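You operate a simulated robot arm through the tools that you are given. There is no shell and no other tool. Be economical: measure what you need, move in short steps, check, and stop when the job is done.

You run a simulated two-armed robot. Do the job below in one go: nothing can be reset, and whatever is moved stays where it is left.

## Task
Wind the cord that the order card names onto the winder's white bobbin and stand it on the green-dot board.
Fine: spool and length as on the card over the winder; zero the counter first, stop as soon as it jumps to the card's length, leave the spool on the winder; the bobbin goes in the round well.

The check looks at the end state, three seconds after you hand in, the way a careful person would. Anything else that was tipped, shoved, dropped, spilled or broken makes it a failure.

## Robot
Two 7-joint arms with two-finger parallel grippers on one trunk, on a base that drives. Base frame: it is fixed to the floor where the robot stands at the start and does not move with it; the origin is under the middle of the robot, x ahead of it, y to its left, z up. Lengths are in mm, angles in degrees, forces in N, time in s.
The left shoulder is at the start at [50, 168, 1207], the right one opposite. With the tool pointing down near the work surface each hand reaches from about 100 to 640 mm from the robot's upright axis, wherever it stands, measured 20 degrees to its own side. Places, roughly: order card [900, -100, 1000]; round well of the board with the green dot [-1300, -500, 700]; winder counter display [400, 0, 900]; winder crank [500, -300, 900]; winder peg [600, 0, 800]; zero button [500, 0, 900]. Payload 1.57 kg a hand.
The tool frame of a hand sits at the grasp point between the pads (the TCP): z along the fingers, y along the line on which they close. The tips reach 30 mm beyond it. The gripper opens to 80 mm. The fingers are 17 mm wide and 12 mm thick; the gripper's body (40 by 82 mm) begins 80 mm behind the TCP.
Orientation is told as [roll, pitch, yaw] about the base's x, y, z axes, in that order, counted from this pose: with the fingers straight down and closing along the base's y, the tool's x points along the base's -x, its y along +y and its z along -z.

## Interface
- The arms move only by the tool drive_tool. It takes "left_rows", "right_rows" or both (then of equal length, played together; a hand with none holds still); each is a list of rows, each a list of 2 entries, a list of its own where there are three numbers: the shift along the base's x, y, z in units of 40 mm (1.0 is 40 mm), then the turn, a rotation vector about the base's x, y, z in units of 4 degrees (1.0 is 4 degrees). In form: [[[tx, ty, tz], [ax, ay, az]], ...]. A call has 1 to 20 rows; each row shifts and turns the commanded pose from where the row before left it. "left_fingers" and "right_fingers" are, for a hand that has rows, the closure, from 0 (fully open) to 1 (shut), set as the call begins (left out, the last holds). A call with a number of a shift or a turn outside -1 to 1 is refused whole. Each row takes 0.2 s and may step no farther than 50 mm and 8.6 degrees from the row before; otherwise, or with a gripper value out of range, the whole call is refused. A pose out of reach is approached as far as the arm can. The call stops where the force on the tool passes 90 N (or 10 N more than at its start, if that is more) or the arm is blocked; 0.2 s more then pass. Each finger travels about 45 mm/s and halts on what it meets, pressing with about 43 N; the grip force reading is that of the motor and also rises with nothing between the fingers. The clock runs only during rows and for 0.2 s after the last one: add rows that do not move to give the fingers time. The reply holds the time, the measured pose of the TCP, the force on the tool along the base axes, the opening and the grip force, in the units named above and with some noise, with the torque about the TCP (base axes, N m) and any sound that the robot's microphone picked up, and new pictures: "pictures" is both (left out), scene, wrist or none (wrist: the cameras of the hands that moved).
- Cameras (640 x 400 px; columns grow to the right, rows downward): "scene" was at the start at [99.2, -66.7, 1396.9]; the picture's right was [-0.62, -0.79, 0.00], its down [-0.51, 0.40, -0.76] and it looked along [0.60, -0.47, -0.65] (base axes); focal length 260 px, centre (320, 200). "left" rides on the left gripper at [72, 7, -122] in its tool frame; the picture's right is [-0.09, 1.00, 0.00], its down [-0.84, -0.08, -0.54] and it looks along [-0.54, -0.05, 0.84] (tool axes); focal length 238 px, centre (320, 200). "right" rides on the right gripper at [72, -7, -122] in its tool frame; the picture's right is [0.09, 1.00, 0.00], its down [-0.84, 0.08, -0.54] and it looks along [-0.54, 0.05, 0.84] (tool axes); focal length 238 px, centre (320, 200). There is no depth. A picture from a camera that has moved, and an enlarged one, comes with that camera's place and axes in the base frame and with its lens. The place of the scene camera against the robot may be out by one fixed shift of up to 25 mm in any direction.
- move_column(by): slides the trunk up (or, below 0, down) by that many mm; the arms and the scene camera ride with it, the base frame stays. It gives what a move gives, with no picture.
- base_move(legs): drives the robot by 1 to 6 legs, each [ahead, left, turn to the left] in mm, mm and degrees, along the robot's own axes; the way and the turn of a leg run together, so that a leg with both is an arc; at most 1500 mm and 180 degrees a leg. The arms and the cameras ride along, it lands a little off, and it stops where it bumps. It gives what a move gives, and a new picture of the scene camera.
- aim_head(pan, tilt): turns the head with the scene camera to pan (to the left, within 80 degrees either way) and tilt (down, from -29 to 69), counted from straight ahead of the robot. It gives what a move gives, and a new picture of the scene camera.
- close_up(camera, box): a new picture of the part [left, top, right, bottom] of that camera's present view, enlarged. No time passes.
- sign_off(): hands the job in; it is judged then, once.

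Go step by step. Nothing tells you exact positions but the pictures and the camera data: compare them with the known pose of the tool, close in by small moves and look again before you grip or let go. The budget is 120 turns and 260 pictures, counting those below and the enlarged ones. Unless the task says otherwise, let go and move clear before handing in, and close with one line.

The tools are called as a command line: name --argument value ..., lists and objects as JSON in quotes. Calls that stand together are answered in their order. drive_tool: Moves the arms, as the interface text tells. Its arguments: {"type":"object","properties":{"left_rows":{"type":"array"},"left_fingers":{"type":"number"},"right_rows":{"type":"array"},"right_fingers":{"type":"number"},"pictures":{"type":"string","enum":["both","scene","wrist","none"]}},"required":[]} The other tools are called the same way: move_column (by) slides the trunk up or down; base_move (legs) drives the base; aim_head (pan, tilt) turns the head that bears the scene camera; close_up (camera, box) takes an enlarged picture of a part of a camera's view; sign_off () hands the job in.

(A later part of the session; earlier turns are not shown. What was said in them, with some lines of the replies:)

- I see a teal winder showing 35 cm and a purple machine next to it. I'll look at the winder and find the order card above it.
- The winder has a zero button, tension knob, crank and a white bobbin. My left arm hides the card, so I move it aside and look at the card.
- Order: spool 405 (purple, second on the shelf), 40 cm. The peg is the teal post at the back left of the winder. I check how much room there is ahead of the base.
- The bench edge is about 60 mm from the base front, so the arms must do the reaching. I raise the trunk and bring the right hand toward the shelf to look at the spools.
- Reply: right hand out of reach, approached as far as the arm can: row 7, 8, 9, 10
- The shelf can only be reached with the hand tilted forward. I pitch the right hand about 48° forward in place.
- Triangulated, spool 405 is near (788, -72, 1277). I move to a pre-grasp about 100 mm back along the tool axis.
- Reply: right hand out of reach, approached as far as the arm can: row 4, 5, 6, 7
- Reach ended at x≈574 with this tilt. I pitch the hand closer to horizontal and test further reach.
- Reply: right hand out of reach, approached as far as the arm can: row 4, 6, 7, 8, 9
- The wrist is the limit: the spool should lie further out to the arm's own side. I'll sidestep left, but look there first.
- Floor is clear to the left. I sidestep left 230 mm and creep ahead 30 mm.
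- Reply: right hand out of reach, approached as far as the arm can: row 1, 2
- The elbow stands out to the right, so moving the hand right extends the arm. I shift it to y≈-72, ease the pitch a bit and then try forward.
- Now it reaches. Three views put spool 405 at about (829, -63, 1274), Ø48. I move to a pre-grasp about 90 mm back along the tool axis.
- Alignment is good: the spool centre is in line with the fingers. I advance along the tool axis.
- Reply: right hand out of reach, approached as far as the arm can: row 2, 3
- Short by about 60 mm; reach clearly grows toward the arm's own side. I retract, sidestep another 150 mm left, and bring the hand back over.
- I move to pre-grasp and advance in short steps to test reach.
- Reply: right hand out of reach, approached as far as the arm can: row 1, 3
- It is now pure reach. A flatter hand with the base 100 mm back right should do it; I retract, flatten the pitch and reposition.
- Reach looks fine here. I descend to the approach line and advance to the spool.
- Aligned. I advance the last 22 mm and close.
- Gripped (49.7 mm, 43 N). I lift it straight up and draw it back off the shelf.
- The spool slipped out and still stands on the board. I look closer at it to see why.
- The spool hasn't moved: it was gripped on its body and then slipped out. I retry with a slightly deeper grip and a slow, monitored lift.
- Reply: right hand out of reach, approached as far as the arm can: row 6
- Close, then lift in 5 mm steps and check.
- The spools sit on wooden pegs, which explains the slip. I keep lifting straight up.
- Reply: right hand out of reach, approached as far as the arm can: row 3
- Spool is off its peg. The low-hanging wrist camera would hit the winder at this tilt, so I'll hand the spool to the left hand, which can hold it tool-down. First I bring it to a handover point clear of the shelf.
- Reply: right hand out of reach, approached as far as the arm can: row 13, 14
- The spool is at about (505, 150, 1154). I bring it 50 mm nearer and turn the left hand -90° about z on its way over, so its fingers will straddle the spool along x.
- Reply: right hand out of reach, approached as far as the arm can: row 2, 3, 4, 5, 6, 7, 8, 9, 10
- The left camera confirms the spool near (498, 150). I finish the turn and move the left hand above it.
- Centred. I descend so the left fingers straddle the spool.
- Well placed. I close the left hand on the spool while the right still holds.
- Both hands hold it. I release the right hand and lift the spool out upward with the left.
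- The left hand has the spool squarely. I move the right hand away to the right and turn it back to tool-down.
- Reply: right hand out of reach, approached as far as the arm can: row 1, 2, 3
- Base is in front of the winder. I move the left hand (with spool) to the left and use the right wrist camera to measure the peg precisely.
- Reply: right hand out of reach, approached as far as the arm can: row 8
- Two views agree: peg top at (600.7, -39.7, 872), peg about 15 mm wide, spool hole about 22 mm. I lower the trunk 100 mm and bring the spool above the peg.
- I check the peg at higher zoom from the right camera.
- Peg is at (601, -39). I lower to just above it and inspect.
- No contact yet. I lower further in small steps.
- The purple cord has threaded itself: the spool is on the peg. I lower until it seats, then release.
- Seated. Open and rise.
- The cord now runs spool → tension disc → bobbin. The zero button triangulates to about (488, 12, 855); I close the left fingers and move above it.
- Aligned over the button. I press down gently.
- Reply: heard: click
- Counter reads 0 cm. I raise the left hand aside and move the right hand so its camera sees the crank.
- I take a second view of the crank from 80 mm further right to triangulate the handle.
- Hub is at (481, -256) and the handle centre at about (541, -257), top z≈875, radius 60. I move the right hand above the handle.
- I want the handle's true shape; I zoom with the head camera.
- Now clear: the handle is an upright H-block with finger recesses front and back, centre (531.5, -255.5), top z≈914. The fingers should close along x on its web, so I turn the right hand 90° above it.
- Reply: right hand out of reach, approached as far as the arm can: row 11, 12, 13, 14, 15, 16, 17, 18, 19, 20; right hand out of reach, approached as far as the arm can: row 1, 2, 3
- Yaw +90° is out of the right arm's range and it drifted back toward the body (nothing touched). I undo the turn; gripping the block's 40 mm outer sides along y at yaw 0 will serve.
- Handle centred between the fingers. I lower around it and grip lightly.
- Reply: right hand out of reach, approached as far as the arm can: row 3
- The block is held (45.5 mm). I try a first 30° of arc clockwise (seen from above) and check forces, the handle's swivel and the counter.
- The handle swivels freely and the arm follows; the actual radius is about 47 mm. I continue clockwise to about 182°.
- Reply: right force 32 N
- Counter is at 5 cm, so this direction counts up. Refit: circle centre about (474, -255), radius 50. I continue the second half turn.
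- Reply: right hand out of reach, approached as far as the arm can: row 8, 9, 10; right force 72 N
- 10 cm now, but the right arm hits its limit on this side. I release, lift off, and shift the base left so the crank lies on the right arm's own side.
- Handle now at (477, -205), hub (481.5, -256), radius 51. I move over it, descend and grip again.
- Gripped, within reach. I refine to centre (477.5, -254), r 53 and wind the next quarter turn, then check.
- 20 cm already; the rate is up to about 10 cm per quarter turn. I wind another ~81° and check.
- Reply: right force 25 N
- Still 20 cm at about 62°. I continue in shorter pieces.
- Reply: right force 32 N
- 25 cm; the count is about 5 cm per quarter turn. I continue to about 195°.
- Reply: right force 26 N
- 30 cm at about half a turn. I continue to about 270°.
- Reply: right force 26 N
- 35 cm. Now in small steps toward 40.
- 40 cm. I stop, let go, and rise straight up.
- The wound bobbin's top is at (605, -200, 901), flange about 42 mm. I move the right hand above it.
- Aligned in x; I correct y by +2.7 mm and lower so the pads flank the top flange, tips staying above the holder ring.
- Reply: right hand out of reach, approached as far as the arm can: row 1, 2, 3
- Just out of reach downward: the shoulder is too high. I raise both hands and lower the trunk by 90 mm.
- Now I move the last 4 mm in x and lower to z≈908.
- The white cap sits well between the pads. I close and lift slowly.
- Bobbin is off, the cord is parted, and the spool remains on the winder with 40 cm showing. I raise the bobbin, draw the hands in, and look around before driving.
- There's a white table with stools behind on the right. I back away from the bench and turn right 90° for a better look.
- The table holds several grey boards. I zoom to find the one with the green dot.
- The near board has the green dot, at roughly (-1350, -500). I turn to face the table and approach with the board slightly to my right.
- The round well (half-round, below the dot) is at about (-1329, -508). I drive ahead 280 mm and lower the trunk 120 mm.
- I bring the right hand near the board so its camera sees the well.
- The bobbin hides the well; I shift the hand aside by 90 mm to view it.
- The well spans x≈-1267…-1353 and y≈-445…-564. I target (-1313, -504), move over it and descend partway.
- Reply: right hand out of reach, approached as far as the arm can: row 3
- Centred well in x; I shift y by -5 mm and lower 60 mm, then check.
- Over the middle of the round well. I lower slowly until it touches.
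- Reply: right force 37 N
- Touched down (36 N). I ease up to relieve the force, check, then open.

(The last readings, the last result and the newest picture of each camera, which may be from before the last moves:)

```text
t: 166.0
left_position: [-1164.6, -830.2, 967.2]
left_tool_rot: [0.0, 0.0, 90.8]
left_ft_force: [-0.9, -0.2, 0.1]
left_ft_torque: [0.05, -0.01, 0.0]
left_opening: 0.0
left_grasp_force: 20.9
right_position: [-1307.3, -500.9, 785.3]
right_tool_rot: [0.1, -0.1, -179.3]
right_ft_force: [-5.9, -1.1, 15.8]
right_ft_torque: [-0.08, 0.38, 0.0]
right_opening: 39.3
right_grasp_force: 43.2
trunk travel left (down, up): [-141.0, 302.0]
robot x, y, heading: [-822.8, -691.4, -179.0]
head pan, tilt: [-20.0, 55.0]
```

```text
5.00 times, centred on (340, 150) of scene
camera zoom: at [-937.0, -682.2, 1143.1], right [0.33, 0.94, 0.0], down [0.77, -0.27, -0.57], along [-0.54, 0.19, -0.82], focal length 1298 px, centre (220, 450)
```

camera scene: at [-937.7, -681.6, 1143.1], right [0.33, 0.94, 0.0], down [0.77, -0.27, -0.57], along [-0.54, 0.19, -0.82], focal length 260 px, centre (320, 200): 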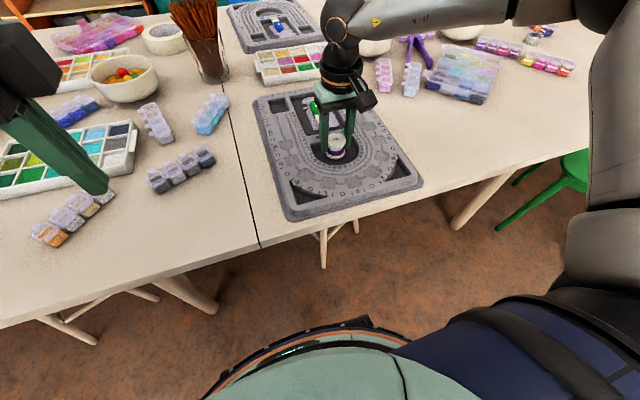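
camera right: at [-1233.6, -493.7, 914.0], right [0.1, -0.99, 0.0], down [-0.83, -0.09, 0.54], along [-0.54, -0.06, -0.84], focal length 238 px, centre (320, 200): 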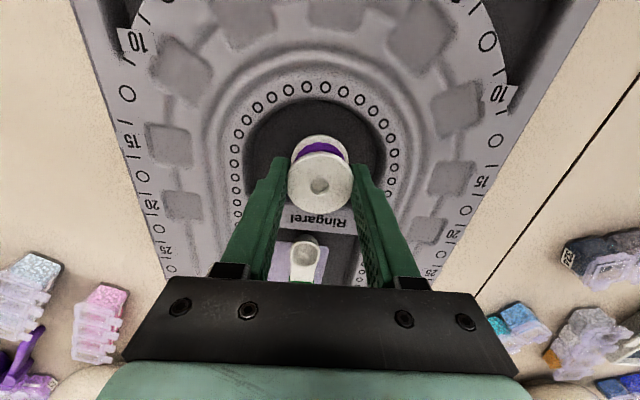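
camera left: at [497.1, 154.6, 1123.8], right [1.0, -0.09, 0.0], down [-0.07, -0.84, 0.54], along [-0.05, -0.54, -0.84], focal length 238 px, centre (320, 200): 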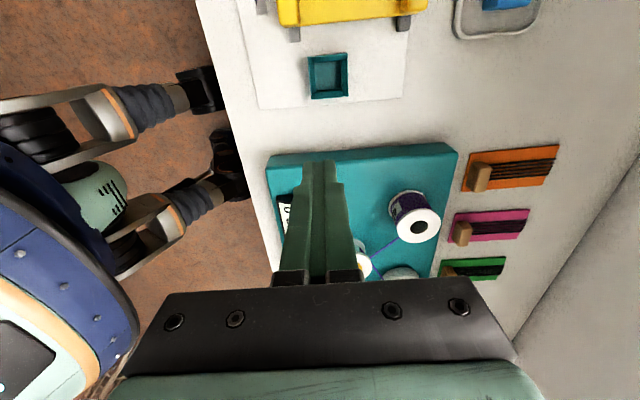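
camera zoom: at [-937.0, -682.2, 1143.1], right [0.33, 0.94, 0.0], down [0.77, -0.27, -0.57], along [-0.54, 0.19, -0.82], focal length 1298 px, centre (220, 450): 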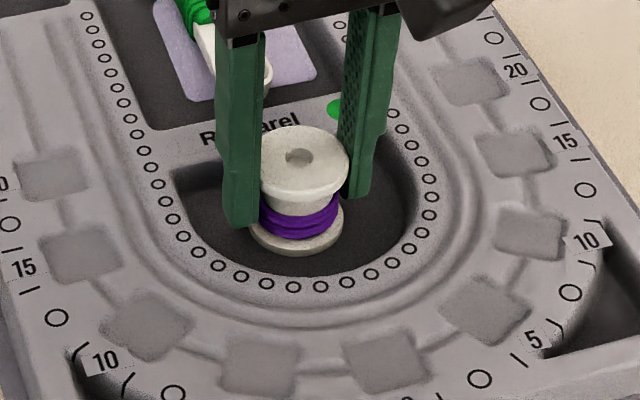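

It stands in the well. I open, then rise straight up.

drive_tool --right_rows '[[[0, 0, 0.03], [0, 0, 0]], [[0, 0, 0], [0, 0, 0]], [[0, 0, 0], [0, 0, 0]], [[0, 0, 0], [0, 0, 0]], [[0, 0, 0], [0, 0, 0]], [[0, 0, 0], [0, 0, 0]]]' --right_fingers 0 --pictures "none"

drive_tool --right_rows '[[[0, 0, 0.4], [0, 0, 0]], [[0, 0, 0.8], [0, 0, 0]], [[0, 0, 0.9], [0, 0, 0]], [[0, 0, 0.9], [0, 0, 0]], [[0.8, 0, 0.5], [0, 0, 0]], [[0.8, 0, 0], [0, 0, 0]], [[0, 0, 0], [0, 0, 0]]]'

close_up --camera "scene" --box '[270, 90, 400, 190]'

```text
t: 167.4
left_position: [-1166.0, -830.0, 965.3]
left_tool_rot: [0.0, 0.0, 90.9]
left_ft_force: [-0.2, -0.2, -0.2]
left_ft_torque: [0.01, 0.01, 0.01]
left_opening: 0.0
left_grasp_force: 20.8
right_position: [-1306.7, -499.9, 784.4]
right_tool_rot: [0.2, -0.2, -179.2]
right_ft_force: [-0.1, 0.4, -2.0]
right_ft_torque: [-0.01, 0.03, 0.05]
right_opening: 69.8
right_grasp_force: 0.0
trunk travel left (down, up): [-141.0, 302.0]
robot x, y, heading: [-820.7, -688.3, -179.1]
head pan, tilt: [-20.0, 55.0]
```

```text
t: 169.0
left_position: [-1166.5, -830.2, 966.1]
left_tool_rot: [0.1, 0.0, 91.0]
left_ft_force: [-0.4, 0.1, 0.6]
left_ft_torque: [-0.04, -0.02, -0.01]
left_opening: 0.0
left_grasp_force: 20.7
right_position: [-1244.6, -500.6, 925.4]
right_tool_rot: [0.3, -0.1, -179.2]
right_ft_force: [0.7, 0.1, -2.0]
right_ft_torque: [-0.1, 0.01, -0.03]
right_opening: 70.4
right_grasp_force: 0.1
trunk travel left (down, up): [-141.0, 302.0]
robot x, y, heading: [-818.1, -689.0, -179.1]
head pan, tilt: [-20.0, 55.0]
camera scene: at [-937.8, -681.6, 1143.1], right [0.33, 0.94, 0.0], down [0.77, -0.27, -0.57], along [-0.54, 0.19, -0.82], focal length 260 px, centre (320, 200)
camera right: at [-1170.7, -492.8, 1047.2], right [0.1, -0.99, 0.0], down [-0.84, -0.09, 0.54], along [-0.54, -0.06, -0.84], focal length 238 px, centre (320, 200)
```

scene: 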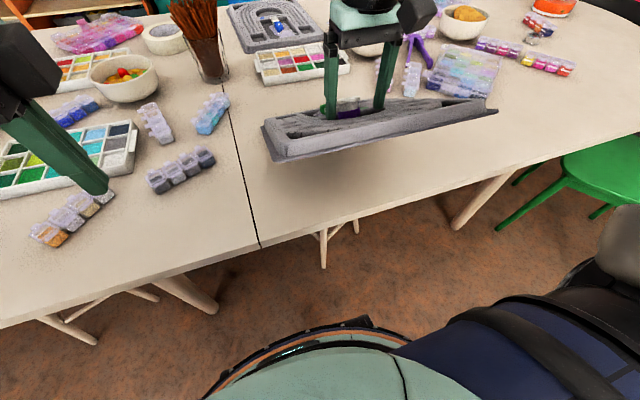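
right: 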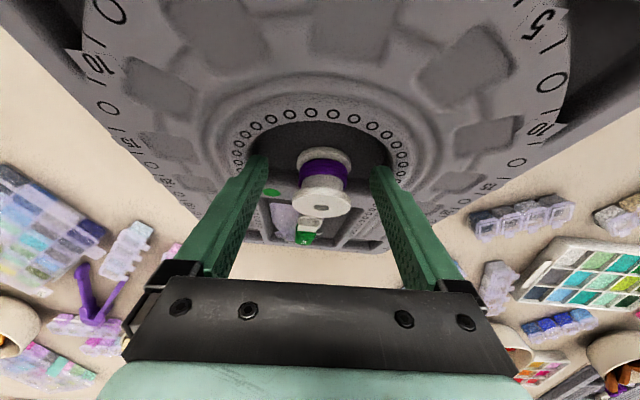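

```text
4.00 times, centred on (335, 140) of scene
camera zoom: at [-937.8, -681.6, 1143.1], right [0.33, 0.94, 0.0], down [0.77, -0.27, -0.57], along [-0.54, 0.19, -0.82], focal length 1038 px, centre (260, 440)
```

zoom: 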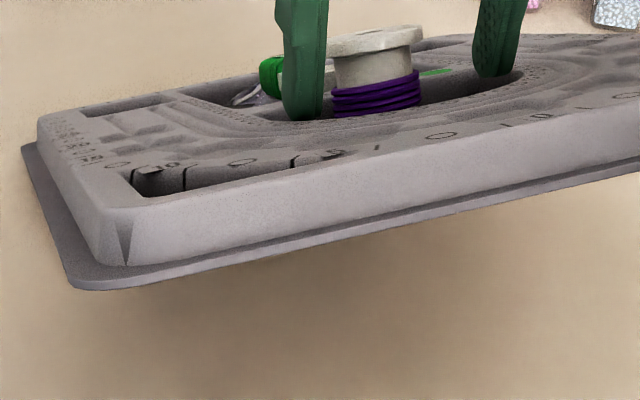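

The fingers spread against the well walls and carried the board up. Bobbin and contents are still in place, so I reverse the same motion slowly to set it back.

drive_tool --right_rows '[[[-0.08, 0, 0], [0, 0, 0]], [[-0.16, 0, 0], [0, 0, 0]], [[-0.2, 0, 0], [0, 0, 0]], [[-0.2, 0, 0], [0, 0, 0]], [[-0.2, 0, 0], [0, 0, 0]], [[-0.2, 0, 0], [0, 0, 0]], [[-0.2, 0, 0], [0, 0, 0]], [[-0.16, 0.01, 0], [0, 0, 0]], [[-0.1, 0.01, 0], [0, 0, 0]], [[-0.05, 0, 0], [0, 0, 0]], [[0, 0, -0.1], [0, 0, 0]], [[0, 0, -0.2], [0, 0, 0]], [[0, 0, -0.25], [0, 0, 0]], [[0, 0, -0.25], [0, 0, 0]], [[0, 0, -0.25], [0, 0, 0]], [[0, 0, -0.25], [0, 0, 0]], [[0, 0, -0.25], [0, 0, 0]], [[0, 0, -0.25], [0, 0, 0]], [[0, 0, -0.2], [0, 0, 0]], [[0, 0, -0.1], [0, 0, 0]]]'

close_up --camera "scene" --box '[250, 80, 430, 220]'

```text
t: 173.2
left_position: [-1166.3, -829.2, 965.3]
left_tool_rot: [0.1, -0.2, 91.0]
left_ft_force: [0.3, 0.2, -0.8]
left_ft_torque: [0.01, 0.02, 0.0]
left_opening: 0.0
left_grasp_force: 21.2
right_position: [-1306.0, -500.3, 840.5]
right_tool_rot: [0.1, -0.2, -179.3]
right_ft_force: [0.0, -0.9, -2.2]
right_ft_torque: [0.05, 0.0, 0.03]
right_opening: 71.3
right_grasp_force: 0.0
trunk travel left (down, up): [-141.0, 302.0]
robot x, y, heading: [-820.7, -689.6, -179.4]
head pan, tilt: [-20.0, 55.0]
camera scene: at [-937.8, -681.6, 1143.1], right [0.33, 0.94, 0.0], down [0.77, -0.27, -0.57], along [-0.54, 0.19, -0.82], focal length 260 px, centre (320, 200)
camera right: at [-1232.1, -492.2, 962.5], right [0.1, -0.99, 0.0], down [-0.83, -0.09, 0.54], along [-0.54, -0.06, -0.84], focal length 238 px, centre (320, 200)
```

scene: 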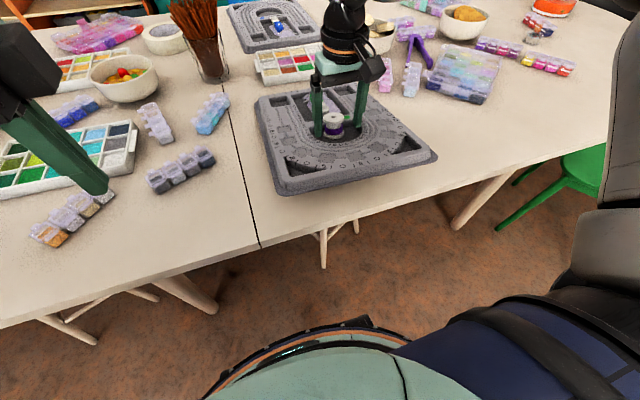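
right: 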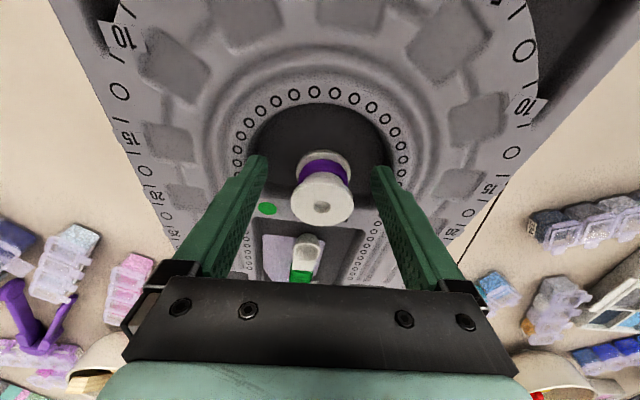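

```text
2.86 times, centred on (340, 150) of scene
camera zoom: at [-937.8, -681.6, 1143.1], right [0.33, 0.94, 0.0], down [0.77, -0.27, -0.57], along [-0.54, 0.19, -0.82], focal length 742 px, centre (263, 343)
```

zoom: 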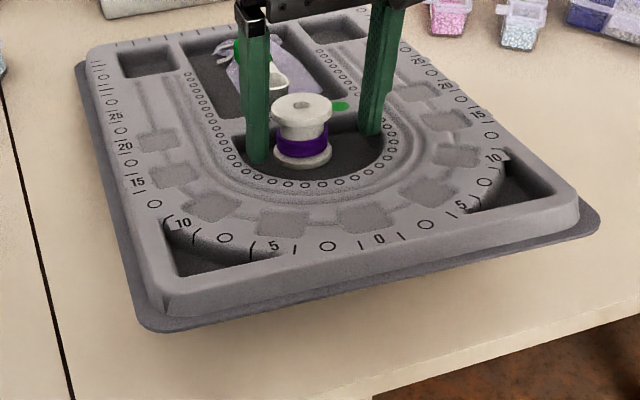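

It's holding. I lower it slowly the rest of the way.

drive_tool --right_rows '[[[0, 0, -0.06], [0, 0, 0]], [[0, 0, -0.1], [0, 0, 0]], [[0, 0, -0.1], [0, 0, 0]], [[0, 0, -0.1], [0, 0, 0]], [[0, 0, -0.1], [0, 0, 0]], [[0, 0, -0.1], [0, 0, 0]], [[0, 0, -0.1], [0, 0, 0]], [[0, 0, -0.1], [0, 0, 0]], [[0, 0, -0.1], [0, 0, 0]], [[0, 0, -0.1], [0, 0, 0]], [[0, 0, -0.1], [0, 0, 0]], [[0, 0, -0.08], [0, 0, 0]], [[0, 0, -0.06], [0, 0, 0]], [[0, 0, 0], [0, 0, 0]]]'

close_up --camera "scene" --box '[250, 80, 430, 220]'

```text
t: 176.2
left_position: [-1166.4, -828.9, 966.1]
left_tool_rot: [0.0, -0.1, 90.9]
left_ft_force: [-0.1, 0.7, -0.4]
left_ft_torque: [-0.01, -0.03, -0.01]
left_opening: 0.0
left_grasp_force: 21.4
right_position: [-1305.2, -500.9, 793.5]
right_tool_rot: [0.0, -0.2, -179.3]
right_ft_force: [0.2, 0.5, -2.3]
right_ft_torque: [0.11, -0.02, 0.04]
right_opening: 71.2
right_grasp_force: 0.0
trunk travel left (down, up): [-141.0, 302.0]
robot x, y, heading: [-821.4, -686.7, -179.4]
head pan, tilt: [-20.0, 55.0]
camera scene: at [-937.8, -681.6, 1143.1], right [0.33, 0.94, 0.0], down [0.77, -0.27, -0.57], along [-0.54, 0.19, -0.82], focal length 260 px, centre (320, 200)
camera right: at [-1231.5, -493.0, 915.2], right [0.1, -0.99, 0.0], down [-0.84, -0.09, 0.54], along [-0.54, -0.06, -0.84], focal length 238 px, centre (320, 200)
```

scene: 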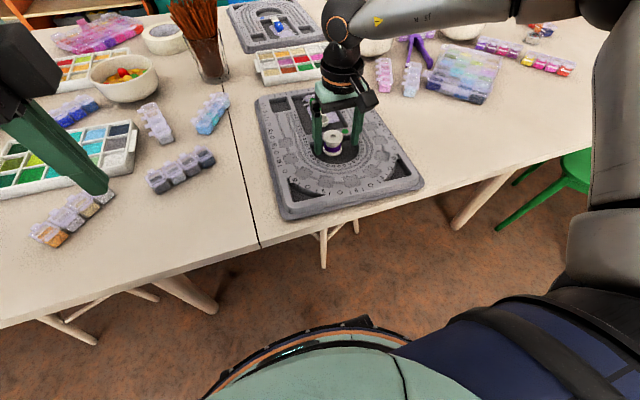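
right: 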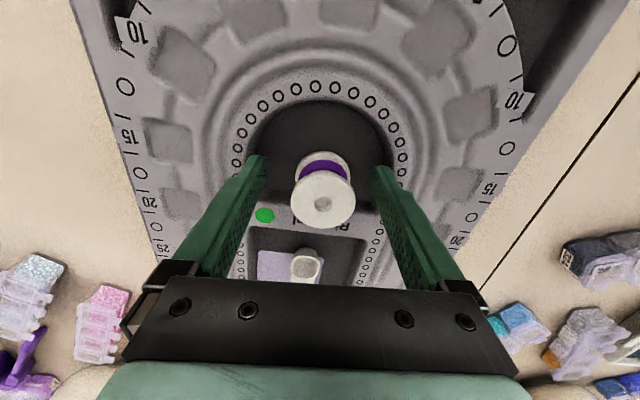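

```text
2.86 times, centred on (340, 150) of scene
camera zoom: at [-937.8, -681.6, 1143.1], right [0.33, 0.94, 0.0], down [0.77, -0.27, -0.57], along [-0.54, 0.19, -0.82], focal length 742 px, centre (263, 343)
```

zoom: 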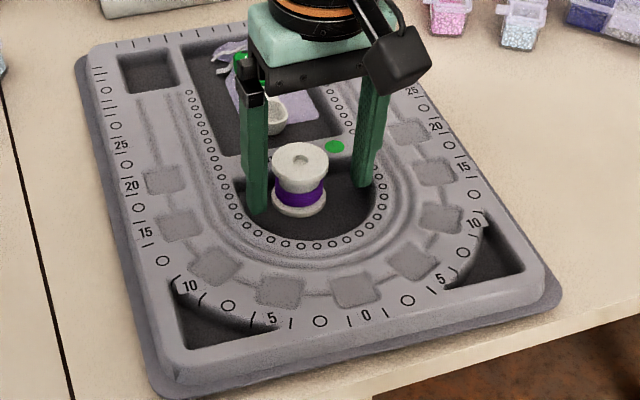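

About 9 mm left. I lower to contact.

drive_tool --right_rows '[[[0, 0, -0.06], [0, 0, 0]], [[0, 0, -0.06], [0, 0, 0]], [[0, 0, -0.06], [0, 0, 0]], [[0, 0, -0.05], [0, 0, 0]], [[0, 0, 0], [0, 0, 0]]]' --pictures "none"

close_up --camera "scene" --box '[250, 80, 430, 220]'

```text
t: 177.4
left_position: [-1165.7, -829.0, 967.4]
left_tool_rot: [0.1, -0.1, 90.8]
left_ft_force: [0.9, 0.0, 0.0]
left_ft_torque: [0.0, 0.05, 0.0]
left_opening: 0.2
left_grasp_force: 21.3
right_position: [-1304.5, -499.0, 785.1]
right_tool_rot: [0.1, -0.1, -179.4]
right_ft_force: [1.5, 2.0, 7.2]
right_ft_torque: [0.01, -0.09, 0.06]
right_opening: 71.3
right_grasp_force: 0.0
trunk travel left (down, up): [-141.0, 302.0]
robot x, y, heading: [-818.0, -691.2, -179.4]
head pan, tilt: [-20.0, 55.0]
```

```text
2.86 times, centred on (340, 150) of scene
camera zoom: at [-937.1, -681.7, 1143.3], right [0.33, 0.94, 0.0], down [0.77, -0.27, -0.57], along [-0.54, 0.19, -0.82], focal length 742 px, centre (263, 343)
```

zoom: 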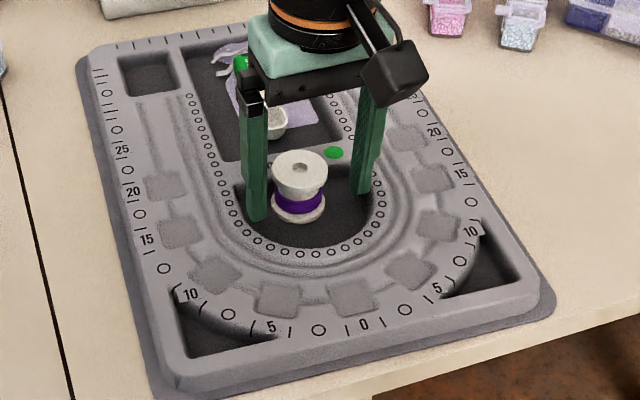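

The board is back flat on the table, within a few mm of where it was. I close slightly to free the walls (staying clear of the bobbin) and check.

drive_tool --right_rows '[[[0, 0, 0.02], [0, 0, 0]], [[0, 0, 0], [0, 0, 0]], [[0, 0, 0], [0, 0, 0]], [[0, 0, 0], [0, 0, 0]]]' --right_fingers 0.2 --pictures "wrist"

close_up --camera "scene" --box '[290, 110, 390, 190]'

```text
t: 178.4
left_position: [-1165.9, -828.9, 965.1]
left_tool_rot: [0.1, -0.2, 90.9]
left_ft_force: [0.4, -0.9, -0.3]
left_ft_torque: [0.0, 0.0, 0.0]
left_opening: 0.0
left_grasp_force: 21.0
right_position: [-1304.7, -500.1, 785.6]
right_tool_rot: [0.2, -0.1, -179.3]
right_ft_force: [-0.5, 0.2, -0.1]
right_ft_torque: [0.03, -0.02, 0.0]
right_opening: 64.2
right_grasp_force: 0.0
trunk travel left (down, up): [-141.0, 302.0]
robot x, y, heading: [-821.3, -691.1, -179.4]
head pan, tilt: [-20.0, 55.0]
camera right: at [-1232.0, -492.7, 907.3], right [0.1, -0.99, 0.0], down [-0.83, -0.09, 0.54], along [-0.54, -0.06, -0.84], focal length 238 px, centre (320, 200)
```

right: 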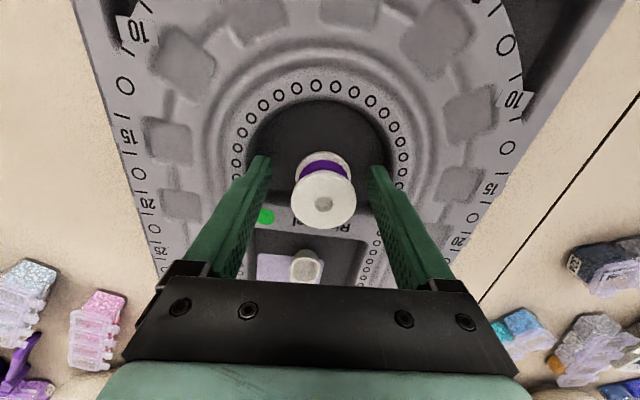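

```text
5.00 times, centred on (340, 150) of scene
camera zoom: at [-937.6, -681.7, 1143.1], right [0.33, 0.94, 0.0], down [0.77, -0.27, -0.57], along [-0.54, 0.19, -0.82], focal length 1298 px, centre (220, 450)
```

zoom: 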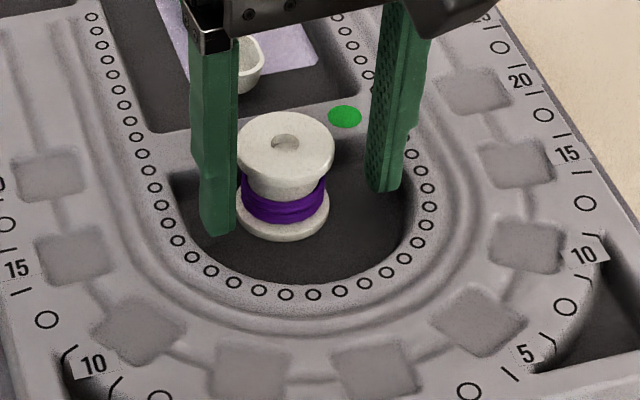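

Free (forces near zero). I rise slowly, keeping the fingers at this opening.

drive_tool --right_rows '[[[0, 0, 0.1], [0, 0, 0]], [[0, 0, 0.15], [0, 0, 0]], [[0, 0, 0.2], [0, 0, 0]], [[0, 0, 0.25], [0, 0, 0]], [[0, 0, 0], [0, 0, 0]]]' --pictures "none"

close_up --camera "scene" --box '[250, 80, 430, 220]'

```text
t: 179.6
left_position: [-1166.2, -829.2, 965.8]
left_tool_rot: [0.2, 0.0, 90.9]
left_ft_force: [0.1, -0.6, 0.2]
left_ft_torque: [0.01, 0.0, -0.03]
left_opening: 0.0
left_grasp_force: 21.3
right_position: [-1303.2, -500.9, 813.4]
right_tool_rot: [0.2, -0.1, -179.3]
right_ft_force: [0.5, -0.2, 0.2]
right_ft_torque: [0.0, -0.02, 0.03]
right_opening: 64.0
right_grasp_force: 0.0
trunk travel left (down, up): [-141.0, 302.0]
robot x, y, heading: [-820.3, -688.5, -179.2]
head pan, tilt: [-20.0, 55.0]
```

```text
2.86 times, centred on (340, 150) of scene
camera zoom: at [-937.6, -681.7, 1143.1], right [0.33, 0.94, 0.0], down [0.77, -0.27, -0.57], along [-0.54, 0.19, -0.82], focal length 742 px, centre (263, 343)
```

zoom: 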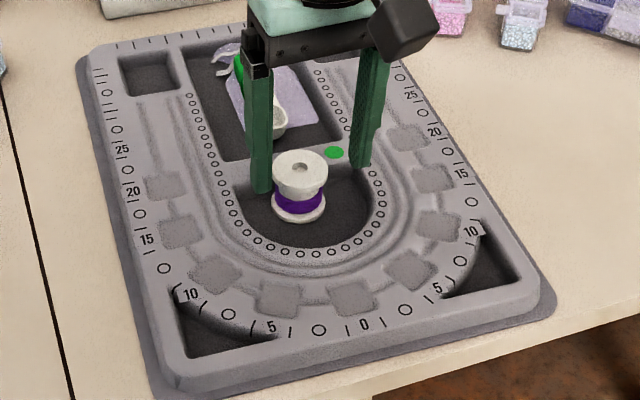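

The board stays flat and the bobbin stands alone. I lift well clear and back off.

drive_tool --right_rows '[[[0, 0, 0.5], [0, 0, 0]], [[0, 0, 0.8], [0, 0, 0]], [[0, 0, 0.9], [0, 0, 0]], [[0, 0, 0.9], [0, 0, 0]], [[0.6, 0.5, 0.5], [0, 0, 0]], [[0.7, 0.6, 0], [0, 0, 0]], [[0.7, 0.7, 0], [0, 0, 0]], [[0, 0.8, 0], [0, 0, 0]], [[0, 0, 0], [0, 0, 0]]]'

close_up --camera "scene" --box '[240, 70, 440, 230]'

```text
t: 181.6
left_position: [-1165.8, -829.4, 966.7]
left_tool_rot: [0.2, -0.2, 90.9]
left_ft_force: [0.4, 0.3, -1.1]
left_ft_torque: [-0.01, 0.0, 0.03]
left_opening: 0.0
left_grasp_force: 21.5
right_position: [-1225.5, -395.8, 954.8]
right_tool_rot: [0.2, -0.2, -179.4]
right_ft_force: [-0.4, 0.6, -0.1]
right_ft_torque: [0.01, -0.03, 0.02]
right_opening: 64.0
right_grasp_force: 0.1
trunk travel left (down, up): [-141.0, 302.0]
robot x, y, heading: [-822.8, -690.5, -179.2]
head pan, tilt: [-20.0, 55.0]
camera scene: at [-937.7, -681.6, 1143.1], right [0.33, 0.94, 0.0], down [0.77, -0.27, -0.57], along [-0.54, 0.19, -0.82], focal length 260 px, centre (320, 200)
camera right: at [-1151.9, -388.5, 1077.8], right [0.1, -0.99, 0.0], down [-0.84, -0.09, 0.54], along [-0.54, -0.06, -0.84], focal length 238 px, centre (320, 200)
```

scene: 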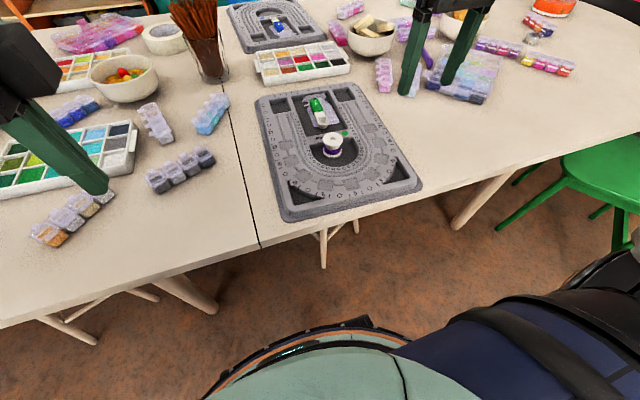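
right: 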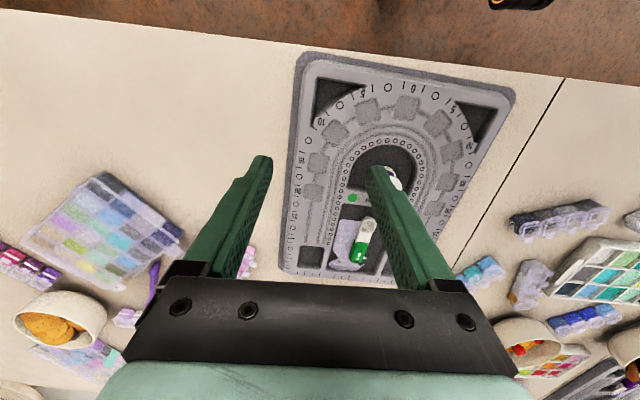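

```text
2.50 times, centred on (340, 150) of scene
camera zoom: at [-937.7, -681.6, 1143.1], right [0.33, 0.94, 0.0], down [0.77, -0.27, -0.57], along [-0.54, 0.19, -0.82], focal length 649 px, centre (270, 325)
```

zoom: 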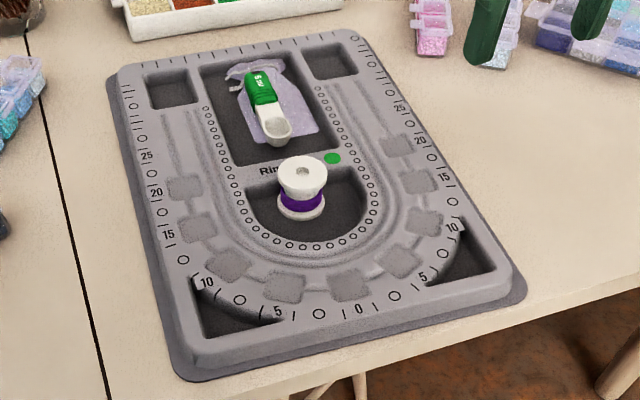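

The bobbin stands in the round well, the board lies flat with its contents in place, and both hands are clear. I hand in.

sign_off

```text
The job is handed in.
```

The job is handed in: 40 cm of cord 405 is wound on the white bobbin, which stands in the round well of the green-dot board, with spool 405 left on the winder. While I was letting go of the bobbin, my fingers caught the well walls and lifted the board about 14 cm; I set it back flat within about 5 mm of its place, with the bobbin still standing and its contents still in it.
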